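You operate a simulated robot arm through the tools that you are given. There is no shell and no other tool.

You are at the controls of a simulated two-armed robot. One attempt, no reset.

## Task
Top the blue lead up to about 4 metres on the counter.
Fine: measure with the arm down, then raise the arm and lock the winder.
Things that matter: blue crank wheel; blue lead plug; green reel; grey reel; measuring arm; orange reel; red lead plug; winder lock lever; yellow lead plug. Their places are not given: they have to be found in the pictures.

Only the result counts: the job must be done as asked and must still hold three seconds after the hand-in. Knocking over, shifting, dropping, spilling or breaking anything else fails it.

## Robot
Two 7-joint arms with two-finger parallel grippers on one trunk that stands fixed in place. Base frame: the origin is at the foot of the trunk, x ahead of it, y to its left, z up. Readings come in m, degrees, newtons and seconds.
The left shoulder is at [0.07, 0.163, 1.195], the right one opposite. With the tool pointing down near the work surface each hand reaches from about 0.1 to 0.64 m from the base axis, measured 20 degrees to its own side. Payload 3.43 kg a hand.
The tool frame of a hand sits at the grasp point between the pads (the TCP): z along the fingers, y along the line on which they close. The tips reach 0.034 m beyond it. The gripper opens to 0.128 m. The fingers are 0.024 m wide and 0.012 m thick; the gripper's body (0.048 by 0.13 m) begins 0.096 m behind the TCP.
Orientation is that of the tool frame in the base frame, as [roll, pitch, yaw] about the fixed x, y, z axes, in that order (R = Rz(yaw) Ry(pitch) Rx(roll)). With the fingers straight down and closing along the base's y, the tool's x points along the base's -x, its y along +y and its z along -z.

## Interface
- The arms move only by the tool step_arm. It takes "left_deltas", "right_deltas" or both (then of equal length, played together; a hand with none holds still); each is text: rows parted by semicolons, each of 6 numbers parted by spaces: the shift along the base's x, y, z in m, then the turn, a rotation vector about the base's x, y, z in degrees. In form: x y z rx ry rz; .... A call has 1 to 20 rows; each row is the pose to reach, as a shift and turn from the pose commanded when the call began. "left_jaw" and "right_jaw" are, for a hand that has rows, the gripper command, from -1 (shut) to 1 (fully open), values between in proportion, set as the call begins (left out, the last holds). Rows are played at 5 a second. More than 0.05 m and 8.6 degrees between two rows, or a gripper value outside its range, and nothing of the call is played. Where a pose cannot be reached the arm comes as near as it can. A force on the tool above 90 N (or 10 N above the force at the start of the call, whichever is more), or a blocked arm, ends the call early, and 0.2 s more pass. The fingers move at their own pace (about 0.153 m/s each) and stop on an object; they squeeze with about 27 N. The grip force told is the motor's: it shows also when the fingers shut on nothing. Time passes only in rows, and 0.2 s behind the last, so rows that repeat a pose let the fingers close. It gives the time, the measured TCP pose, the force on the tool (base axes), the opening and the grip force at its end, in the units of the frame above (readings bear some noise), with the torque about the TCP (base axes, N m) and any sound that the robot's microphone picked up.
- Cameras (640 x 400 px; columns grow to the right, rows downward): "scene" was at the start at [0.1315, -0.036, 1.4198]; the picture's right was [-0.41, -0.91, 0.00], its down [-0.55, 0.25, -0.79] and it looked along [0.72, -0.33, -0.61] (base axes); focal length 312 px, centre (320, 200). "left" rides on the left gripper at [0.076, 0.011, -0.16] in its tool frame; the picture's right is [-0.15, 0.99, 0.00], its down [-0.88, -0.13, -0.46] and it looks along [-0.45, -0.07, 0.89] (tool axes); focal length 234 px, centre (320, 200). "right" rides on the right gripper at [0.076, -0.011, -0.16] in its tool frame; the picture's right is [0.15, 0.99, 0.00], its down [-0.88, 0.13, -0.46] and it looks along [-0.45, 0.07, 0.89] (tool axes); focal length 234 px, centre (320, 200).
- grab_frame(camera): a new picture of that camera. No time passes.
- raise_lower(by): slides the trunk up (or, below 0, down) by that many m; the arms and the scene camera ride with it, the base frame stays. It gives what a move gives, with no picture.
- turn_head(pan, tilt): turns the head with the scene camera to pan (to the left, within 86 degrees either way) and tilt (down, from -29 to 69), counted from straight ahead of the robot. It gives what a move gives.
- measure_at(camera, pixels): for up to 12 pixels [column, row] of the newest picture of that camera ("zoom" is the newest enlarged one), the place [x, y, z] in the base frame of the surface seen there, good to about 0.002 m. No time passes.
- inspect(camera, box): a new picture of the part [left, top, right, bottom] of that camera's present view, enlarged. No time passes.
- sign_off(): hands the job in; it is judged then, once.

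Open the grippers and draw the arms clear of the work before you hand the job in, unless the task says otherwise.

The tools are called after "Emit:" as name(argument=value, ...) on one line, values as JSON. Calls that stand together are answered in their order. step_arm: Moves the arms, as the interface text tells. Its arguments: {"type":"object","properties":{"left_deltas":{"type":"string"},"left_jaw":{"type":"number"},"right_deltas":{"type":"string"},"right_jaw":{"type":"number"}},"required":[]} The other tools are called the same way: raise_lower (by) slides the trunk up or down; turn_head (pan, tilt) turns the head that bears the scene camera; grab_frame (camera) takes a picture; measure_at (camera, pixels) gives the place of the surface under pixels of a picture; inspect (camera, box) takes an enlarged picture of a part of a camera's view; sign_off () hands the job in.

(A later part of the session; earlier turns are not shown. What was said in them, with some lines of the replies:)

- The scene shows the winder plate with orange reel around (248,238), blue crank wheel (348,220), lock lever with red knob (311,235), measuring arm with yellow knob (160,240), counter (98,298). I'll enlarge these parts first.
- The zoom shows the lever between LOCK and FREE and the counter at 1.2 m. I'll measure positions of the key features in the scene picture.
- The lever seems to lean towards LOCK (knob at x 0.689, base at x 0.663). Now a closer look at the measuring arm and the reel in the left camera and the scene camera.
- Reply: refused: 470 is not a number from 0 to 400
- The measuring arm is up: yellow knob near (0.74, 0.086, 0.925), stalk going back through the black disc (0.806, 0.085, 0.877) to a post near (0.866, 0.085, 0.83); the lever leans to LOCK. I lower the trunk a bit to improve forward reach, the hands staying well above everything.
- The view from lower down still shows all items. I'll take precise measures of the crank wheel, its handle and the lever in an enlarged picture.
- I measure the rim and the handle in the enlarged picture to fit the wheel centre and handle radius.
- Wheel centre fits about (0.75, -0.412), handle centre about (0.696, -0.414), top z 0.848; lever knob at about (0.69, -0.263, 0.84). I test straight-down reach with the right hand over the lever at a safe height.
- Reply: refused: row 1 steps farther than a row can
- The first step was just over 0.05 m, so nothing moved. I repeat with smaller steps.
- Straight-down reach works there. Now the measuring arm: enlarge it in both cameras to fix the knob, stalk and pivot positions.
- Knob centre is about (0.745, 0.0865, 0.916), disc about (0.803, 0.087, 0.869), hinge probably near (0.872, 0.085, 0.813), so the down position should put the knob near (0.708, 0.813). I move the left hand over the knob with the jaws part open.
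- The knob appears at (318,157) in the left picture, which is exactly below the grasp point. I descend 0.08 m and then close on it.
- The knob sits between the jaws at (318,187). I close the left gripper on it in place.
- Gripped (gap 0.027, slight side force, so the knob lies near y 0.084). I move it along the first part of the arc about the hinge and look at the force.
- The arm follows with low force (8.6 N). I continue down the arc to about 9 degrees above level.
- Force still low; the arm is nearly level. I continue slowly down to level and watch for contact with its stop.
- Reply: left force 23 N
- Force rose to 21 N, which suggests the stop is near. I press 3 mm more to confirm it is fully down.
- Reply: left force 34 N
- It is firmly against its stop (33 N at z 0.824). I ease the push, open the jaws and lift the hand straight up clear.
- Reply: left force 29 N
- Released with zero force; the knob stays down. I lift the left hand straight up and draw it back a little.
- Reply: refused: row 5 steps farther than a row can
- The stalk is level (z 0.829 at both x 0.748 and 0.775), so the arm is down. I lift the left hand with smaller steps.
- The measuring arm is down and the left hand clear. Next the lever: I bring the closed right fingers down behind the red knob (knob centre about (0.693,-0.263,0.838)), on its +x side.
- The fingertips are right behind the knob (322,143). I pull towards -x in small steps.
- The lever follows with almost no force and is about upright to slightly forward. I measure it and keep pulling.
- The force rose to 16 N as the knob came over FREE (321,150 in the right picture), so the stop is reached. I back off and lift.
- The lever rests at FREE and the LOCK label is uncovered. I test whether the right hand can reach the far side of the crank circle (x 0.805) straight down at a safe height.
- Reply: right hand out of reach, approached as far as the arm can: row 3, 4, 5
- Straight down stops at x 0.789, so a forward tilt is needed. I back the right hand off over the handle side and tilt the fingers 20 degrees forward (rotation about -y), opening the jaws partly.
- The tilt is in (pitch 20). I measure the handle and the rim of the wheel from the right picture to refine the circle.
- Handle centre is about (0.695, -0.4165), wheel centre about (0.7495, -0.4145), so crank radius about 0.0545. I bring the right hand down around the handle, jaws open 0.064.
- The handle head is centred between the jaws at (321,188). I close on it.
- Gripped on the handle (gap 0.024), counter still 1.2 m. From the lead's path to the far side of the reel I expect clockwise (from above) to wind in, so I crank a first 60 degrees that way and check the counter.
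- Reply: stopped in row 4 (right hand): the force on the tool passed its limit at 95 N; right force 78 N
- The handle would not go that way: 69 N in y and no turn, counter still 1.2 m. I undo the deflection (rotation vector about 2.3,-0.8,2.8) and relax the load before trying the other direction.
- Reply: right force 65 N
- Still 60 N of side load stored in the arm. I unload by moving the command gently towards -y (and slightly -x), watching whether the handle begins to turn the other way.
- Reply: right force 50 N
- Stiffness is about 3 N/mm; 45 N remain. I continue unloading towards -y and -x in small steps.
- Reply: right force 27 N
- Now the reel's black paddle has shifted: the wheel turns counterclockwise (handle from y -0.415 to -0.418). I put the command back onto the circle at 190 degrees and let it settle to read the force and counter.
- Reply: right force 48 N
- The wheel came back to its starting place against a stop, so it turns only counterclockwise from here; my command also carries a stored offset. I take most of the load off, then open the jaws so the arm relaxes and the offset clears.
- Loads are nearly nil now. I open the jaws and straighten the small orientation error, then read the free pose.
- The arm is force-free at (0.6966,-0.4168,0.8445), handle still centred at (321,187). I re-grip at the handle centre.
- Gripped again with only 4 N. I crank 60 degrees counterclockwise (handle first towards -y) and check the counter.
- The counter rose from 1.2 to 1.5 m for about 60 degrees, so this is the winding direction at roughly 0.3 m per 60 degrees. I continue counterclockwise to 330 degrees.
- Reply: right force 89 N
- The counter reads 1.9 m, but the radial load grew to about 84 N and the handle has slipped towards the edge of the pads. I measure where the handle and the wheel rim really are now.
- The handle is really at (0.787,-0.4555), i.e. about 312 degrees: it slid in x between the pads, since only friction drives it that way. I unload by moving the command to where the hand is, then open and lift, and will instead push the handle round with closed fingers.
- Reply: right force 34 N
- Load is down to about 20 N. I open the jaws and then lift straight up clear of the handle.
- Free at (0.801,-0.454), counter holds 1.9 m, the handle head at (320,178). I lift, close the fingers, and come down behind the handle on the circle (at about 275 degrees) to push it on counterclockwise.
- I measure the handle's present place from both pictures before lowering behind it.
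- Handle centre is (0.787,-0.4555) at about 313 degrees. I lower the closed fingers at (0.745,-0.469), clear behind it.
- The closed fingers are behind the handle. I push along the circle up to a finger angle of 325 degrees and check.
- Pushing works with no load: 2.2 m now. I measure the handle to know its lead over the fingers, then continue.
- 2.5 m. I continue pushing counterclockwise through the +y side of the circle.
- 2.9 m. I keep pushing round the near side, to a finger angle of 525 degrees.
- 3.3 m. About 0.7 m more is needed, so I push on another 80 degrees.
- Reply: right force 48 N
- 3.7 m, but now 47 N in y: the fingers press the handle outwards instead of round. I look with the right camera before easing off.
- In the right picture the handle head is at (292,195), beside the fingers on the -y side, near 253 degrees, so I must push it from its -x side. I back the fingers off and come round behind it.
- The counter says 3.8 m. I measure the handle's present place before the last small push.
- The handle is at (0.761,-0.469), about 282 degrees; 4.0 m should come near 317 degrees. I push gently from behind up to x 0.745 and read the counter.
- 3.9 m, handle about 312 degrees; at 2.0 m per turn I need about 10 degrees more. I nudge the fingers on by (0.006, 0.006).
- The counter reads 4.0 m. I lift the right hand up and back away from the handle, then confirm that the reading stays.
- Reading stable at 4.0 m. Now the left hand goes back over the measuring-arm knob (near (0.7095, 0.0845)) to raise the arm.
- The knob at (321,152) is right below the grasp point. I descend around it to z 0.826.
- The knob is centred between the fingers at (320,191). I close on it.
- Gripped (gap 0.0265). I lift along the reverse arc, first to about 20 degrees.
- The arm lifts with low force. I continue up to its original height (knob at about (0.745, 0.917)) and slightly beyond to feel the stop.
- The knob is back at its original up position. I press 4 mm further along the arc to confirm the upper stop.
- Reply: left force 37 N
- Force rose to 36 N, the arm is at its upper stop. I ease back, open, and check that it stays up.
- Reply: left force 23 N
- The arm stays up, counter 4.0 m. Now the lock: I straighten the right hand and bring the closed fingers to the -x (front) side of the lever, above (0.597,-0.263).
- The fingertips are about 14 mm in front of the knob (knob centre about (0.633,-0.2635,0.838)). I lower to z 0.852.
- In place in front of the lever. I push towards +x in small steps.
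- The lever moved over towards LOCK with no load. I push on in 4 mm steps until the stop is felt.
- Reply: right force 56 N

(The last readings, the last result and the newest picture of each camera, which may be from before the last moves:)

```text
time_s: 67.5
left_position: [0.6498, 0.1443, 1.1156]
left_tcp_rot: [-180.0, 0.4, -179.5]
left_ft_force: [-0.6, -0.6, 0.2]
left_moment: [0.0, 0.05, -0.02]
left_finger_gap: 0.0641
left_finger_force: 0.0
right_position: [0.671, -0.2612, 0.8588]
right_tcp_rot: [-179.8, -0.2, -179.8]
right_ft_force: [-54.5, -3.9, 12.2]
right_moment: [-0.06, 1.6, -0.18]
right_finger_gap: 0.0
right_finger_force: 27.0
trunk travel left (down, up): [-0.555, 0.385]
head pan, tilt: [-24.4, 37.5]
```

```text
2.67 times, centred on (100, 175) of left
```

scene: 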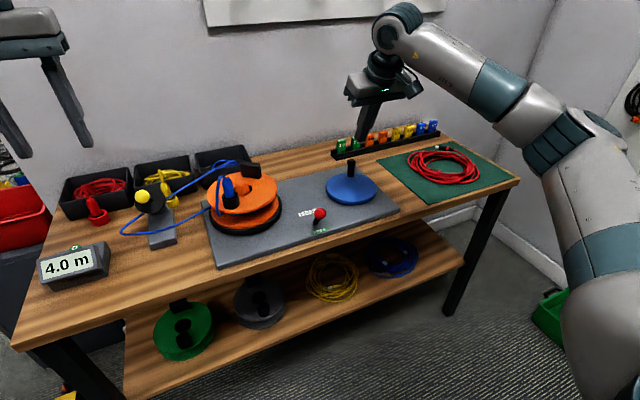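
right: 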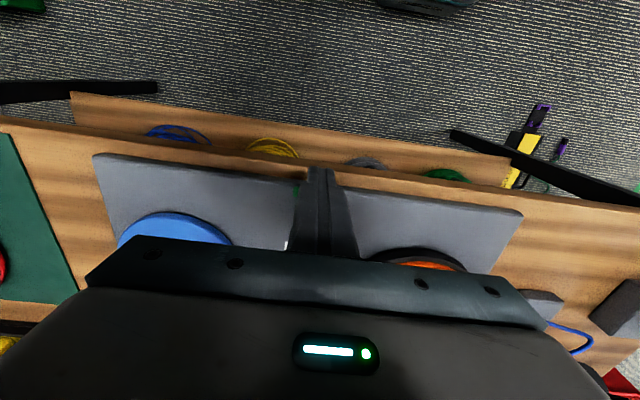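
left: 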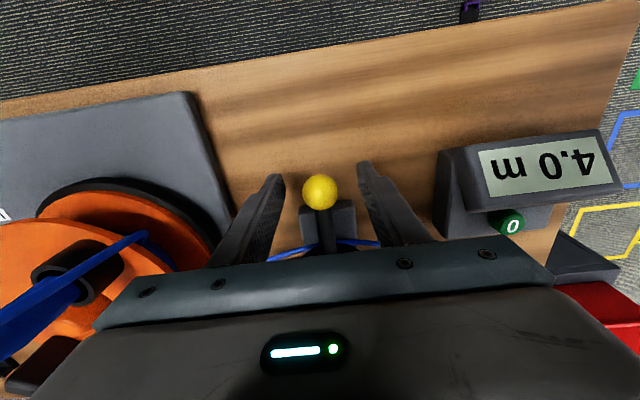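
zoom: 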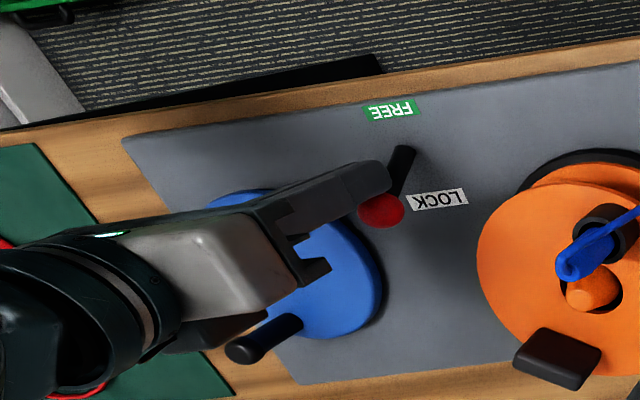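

The stop is felt (54 N at x 0.671): the lever is fully at LOCK. I back off, lift the right hand clear and draw it back.

Emit:
step_arm(right_deltas="-0.01 0 0 0 0 0; -0.025 0 0 0 0 0; -0.04 0 0.01 0 0 0; -0.05 0 0.05 0 0 0; -0.06 -0.02 0.09 0 0 0; -0.08 -0.05 0.12 0 0 0; -0.1 -0.08 0.15 0 0 0; -0.11 -0.12 0.17 0 0 0; -0.12 -0.16 0.19 0 0 0", right_jaw=-1)

Emit:
grab_frame(camera="scene")

Emit:
inspect(camera="scene", box=[200, 120, 420, 270])

Emit:
measure_at(camera="scene", pixels=[[310, 199], [311, 209], [313, 218]])

```text
time_s: 69.5
left_position: [0.6547, 0.1426, 1.111]
left_tcp_rot: [-180.0, 0.1, -179.7]
left_ft_force: [1.0, -0.7, -0.5]
left_moment: [-0.03, -0.02, 0.01]
left_finger_gap: 0.0639
left_finger_force: 0.1
right_position: [0.5584, -0.4252, 1.0459]
right_tcp_rot: [-179.9, 0.1, -179.9]
right_ft_force: [0.4, 1.0, -0.7]
right_moment: [0.02, -0.01, 0.02]
right_finger_gap: 0.0
right_finger_force: 26.5
trunk travel left (down, up): [-0.555, 0.385]
head pan, tilt: [-24.4, 37.5]
```

```text
taken
```

scene: 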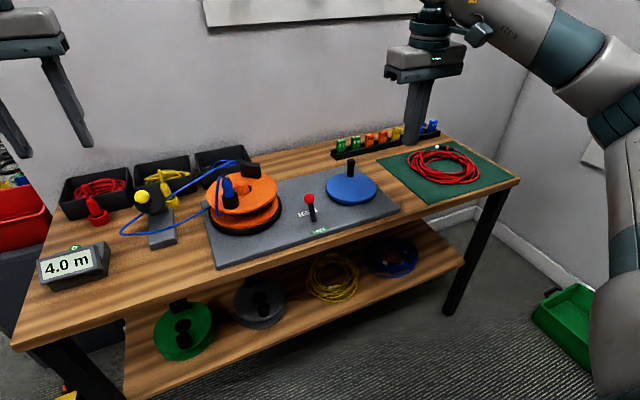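

```text
2.67 times, centred on (310, 195) of scene
```

zoom: 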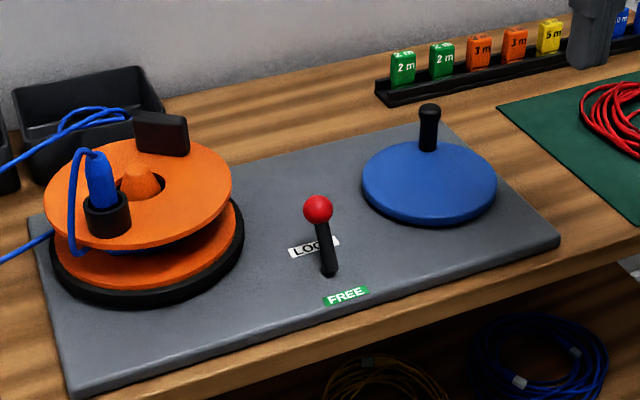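

```text
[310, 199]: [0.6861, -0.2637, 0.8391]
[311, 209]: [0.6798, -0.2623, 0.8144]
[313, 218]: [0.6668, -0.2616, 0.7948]
```

The lever is back exactly where it was at LOCK (knob at x 0.686), counter 4.0 m, measuring arm up. I open both grippers and draw the arms up and back clear of the work.

Emit:
step_arm(left_deltas="-0.03 0.01 0.02 0 0 0; -0.06 0.02 0.04 0 0 0; -0.09 0.03 0.06 0 0 0; -0.12 0.04 0.08 0 0 0; -0.15 0.05 0.1 0 0 0", right_deltas="-0.02 0 0.02 0 0 0; -0.04 0 0.04 0 0 0; -0.06 0 0.06 0 0 0; -0.08 0 0.08 0 0 0; -0.1 0 0.1 0 0 0", left_jaw=1, right_jaw=1)

Emit:
grab_frame(camera="scene")

Emit:
inspect(camera="scene", box=[20, 130, 240, 290])

```text
time_s: 70.7
left_position: [0.5015, 0.1955, 1.2113]
left_tcp_rot: [-180.0, 0.1, -179.6]
left_ft_force: [-0.5, 0.2, -0.3]
left_moment: [0.02, -0.02, -0.02]
left_finger_gap: 0.128
left_finger_force: 0.0
right_position: [0.4561, -0.4235, 1.1459]
right_tcp_rot: [-179.8, 0.2, -179.8]
right_ft_force: [-0.8, 0.5, 0.9]
right_moment: [0.0, -0.06, -0.03]
right_finger_gap: 0.128
right_finger_force: 0.1
trunk travel left (down, up): [-0.555, 0.385]
head pan, tilt: [-24.4, 37.5]
```

```text
taken
```

scene: 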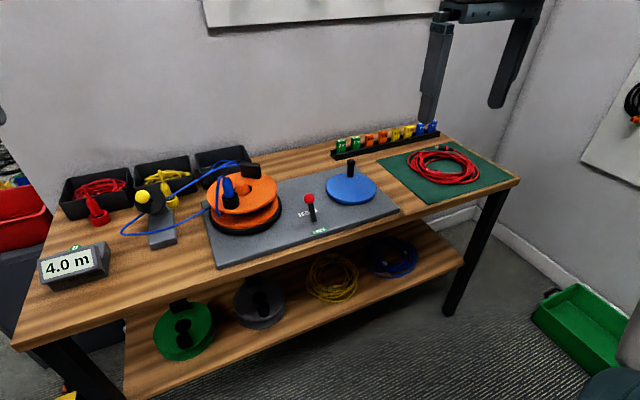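

```text
2.50 times, centred on (130, 210) of scene
```

zoom: 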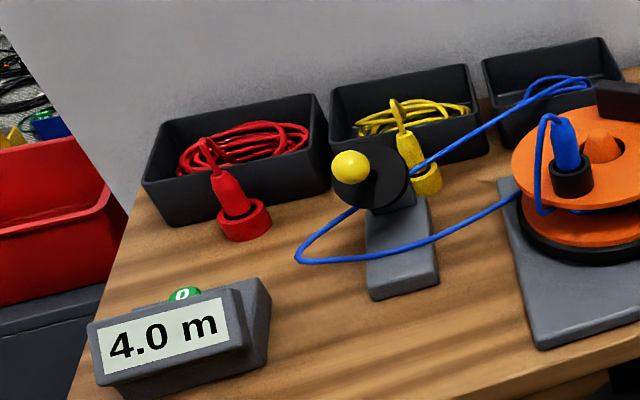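

Everything is as asked: the counter reads 4.0 m, the measuring arm is raised, the lever is at LOCK, both grippers are open and clear, and the other items are in their places. I hand the job in.

Emit:
sign_off()

```text
The job is handed in.
```

The blue lead is topped up to 4.0 m on the counter, up from 1.2 m. I measured with the arm down, then raised it and locked the winder before handing in.

- **Counter:** it held at 4.0 m through raising the arm and locking the winder, up to the hand-in.
- **Measuring arm:** it is raised against its upper stop, where it started.
- **Winder:** the lever is pushed fully over to LOCK, and its knob measured in the same place as before I started.
- **Arms:** both grippers are open and drawn back clear of the bench.

Two parts of the cranking were rough:

- **Wrong way first:** I tried clockwise, and the handle hit a stop at about 95 N. The wheel only winds counterclockwise from its starting position.
- **Lost grip:** the handle slipped in the gripper partway round. I finished by pushing it round with closed fingers, backing off and coming behind it again once when it jammed.

In the final pictures nothing else looked moved or knocked over.
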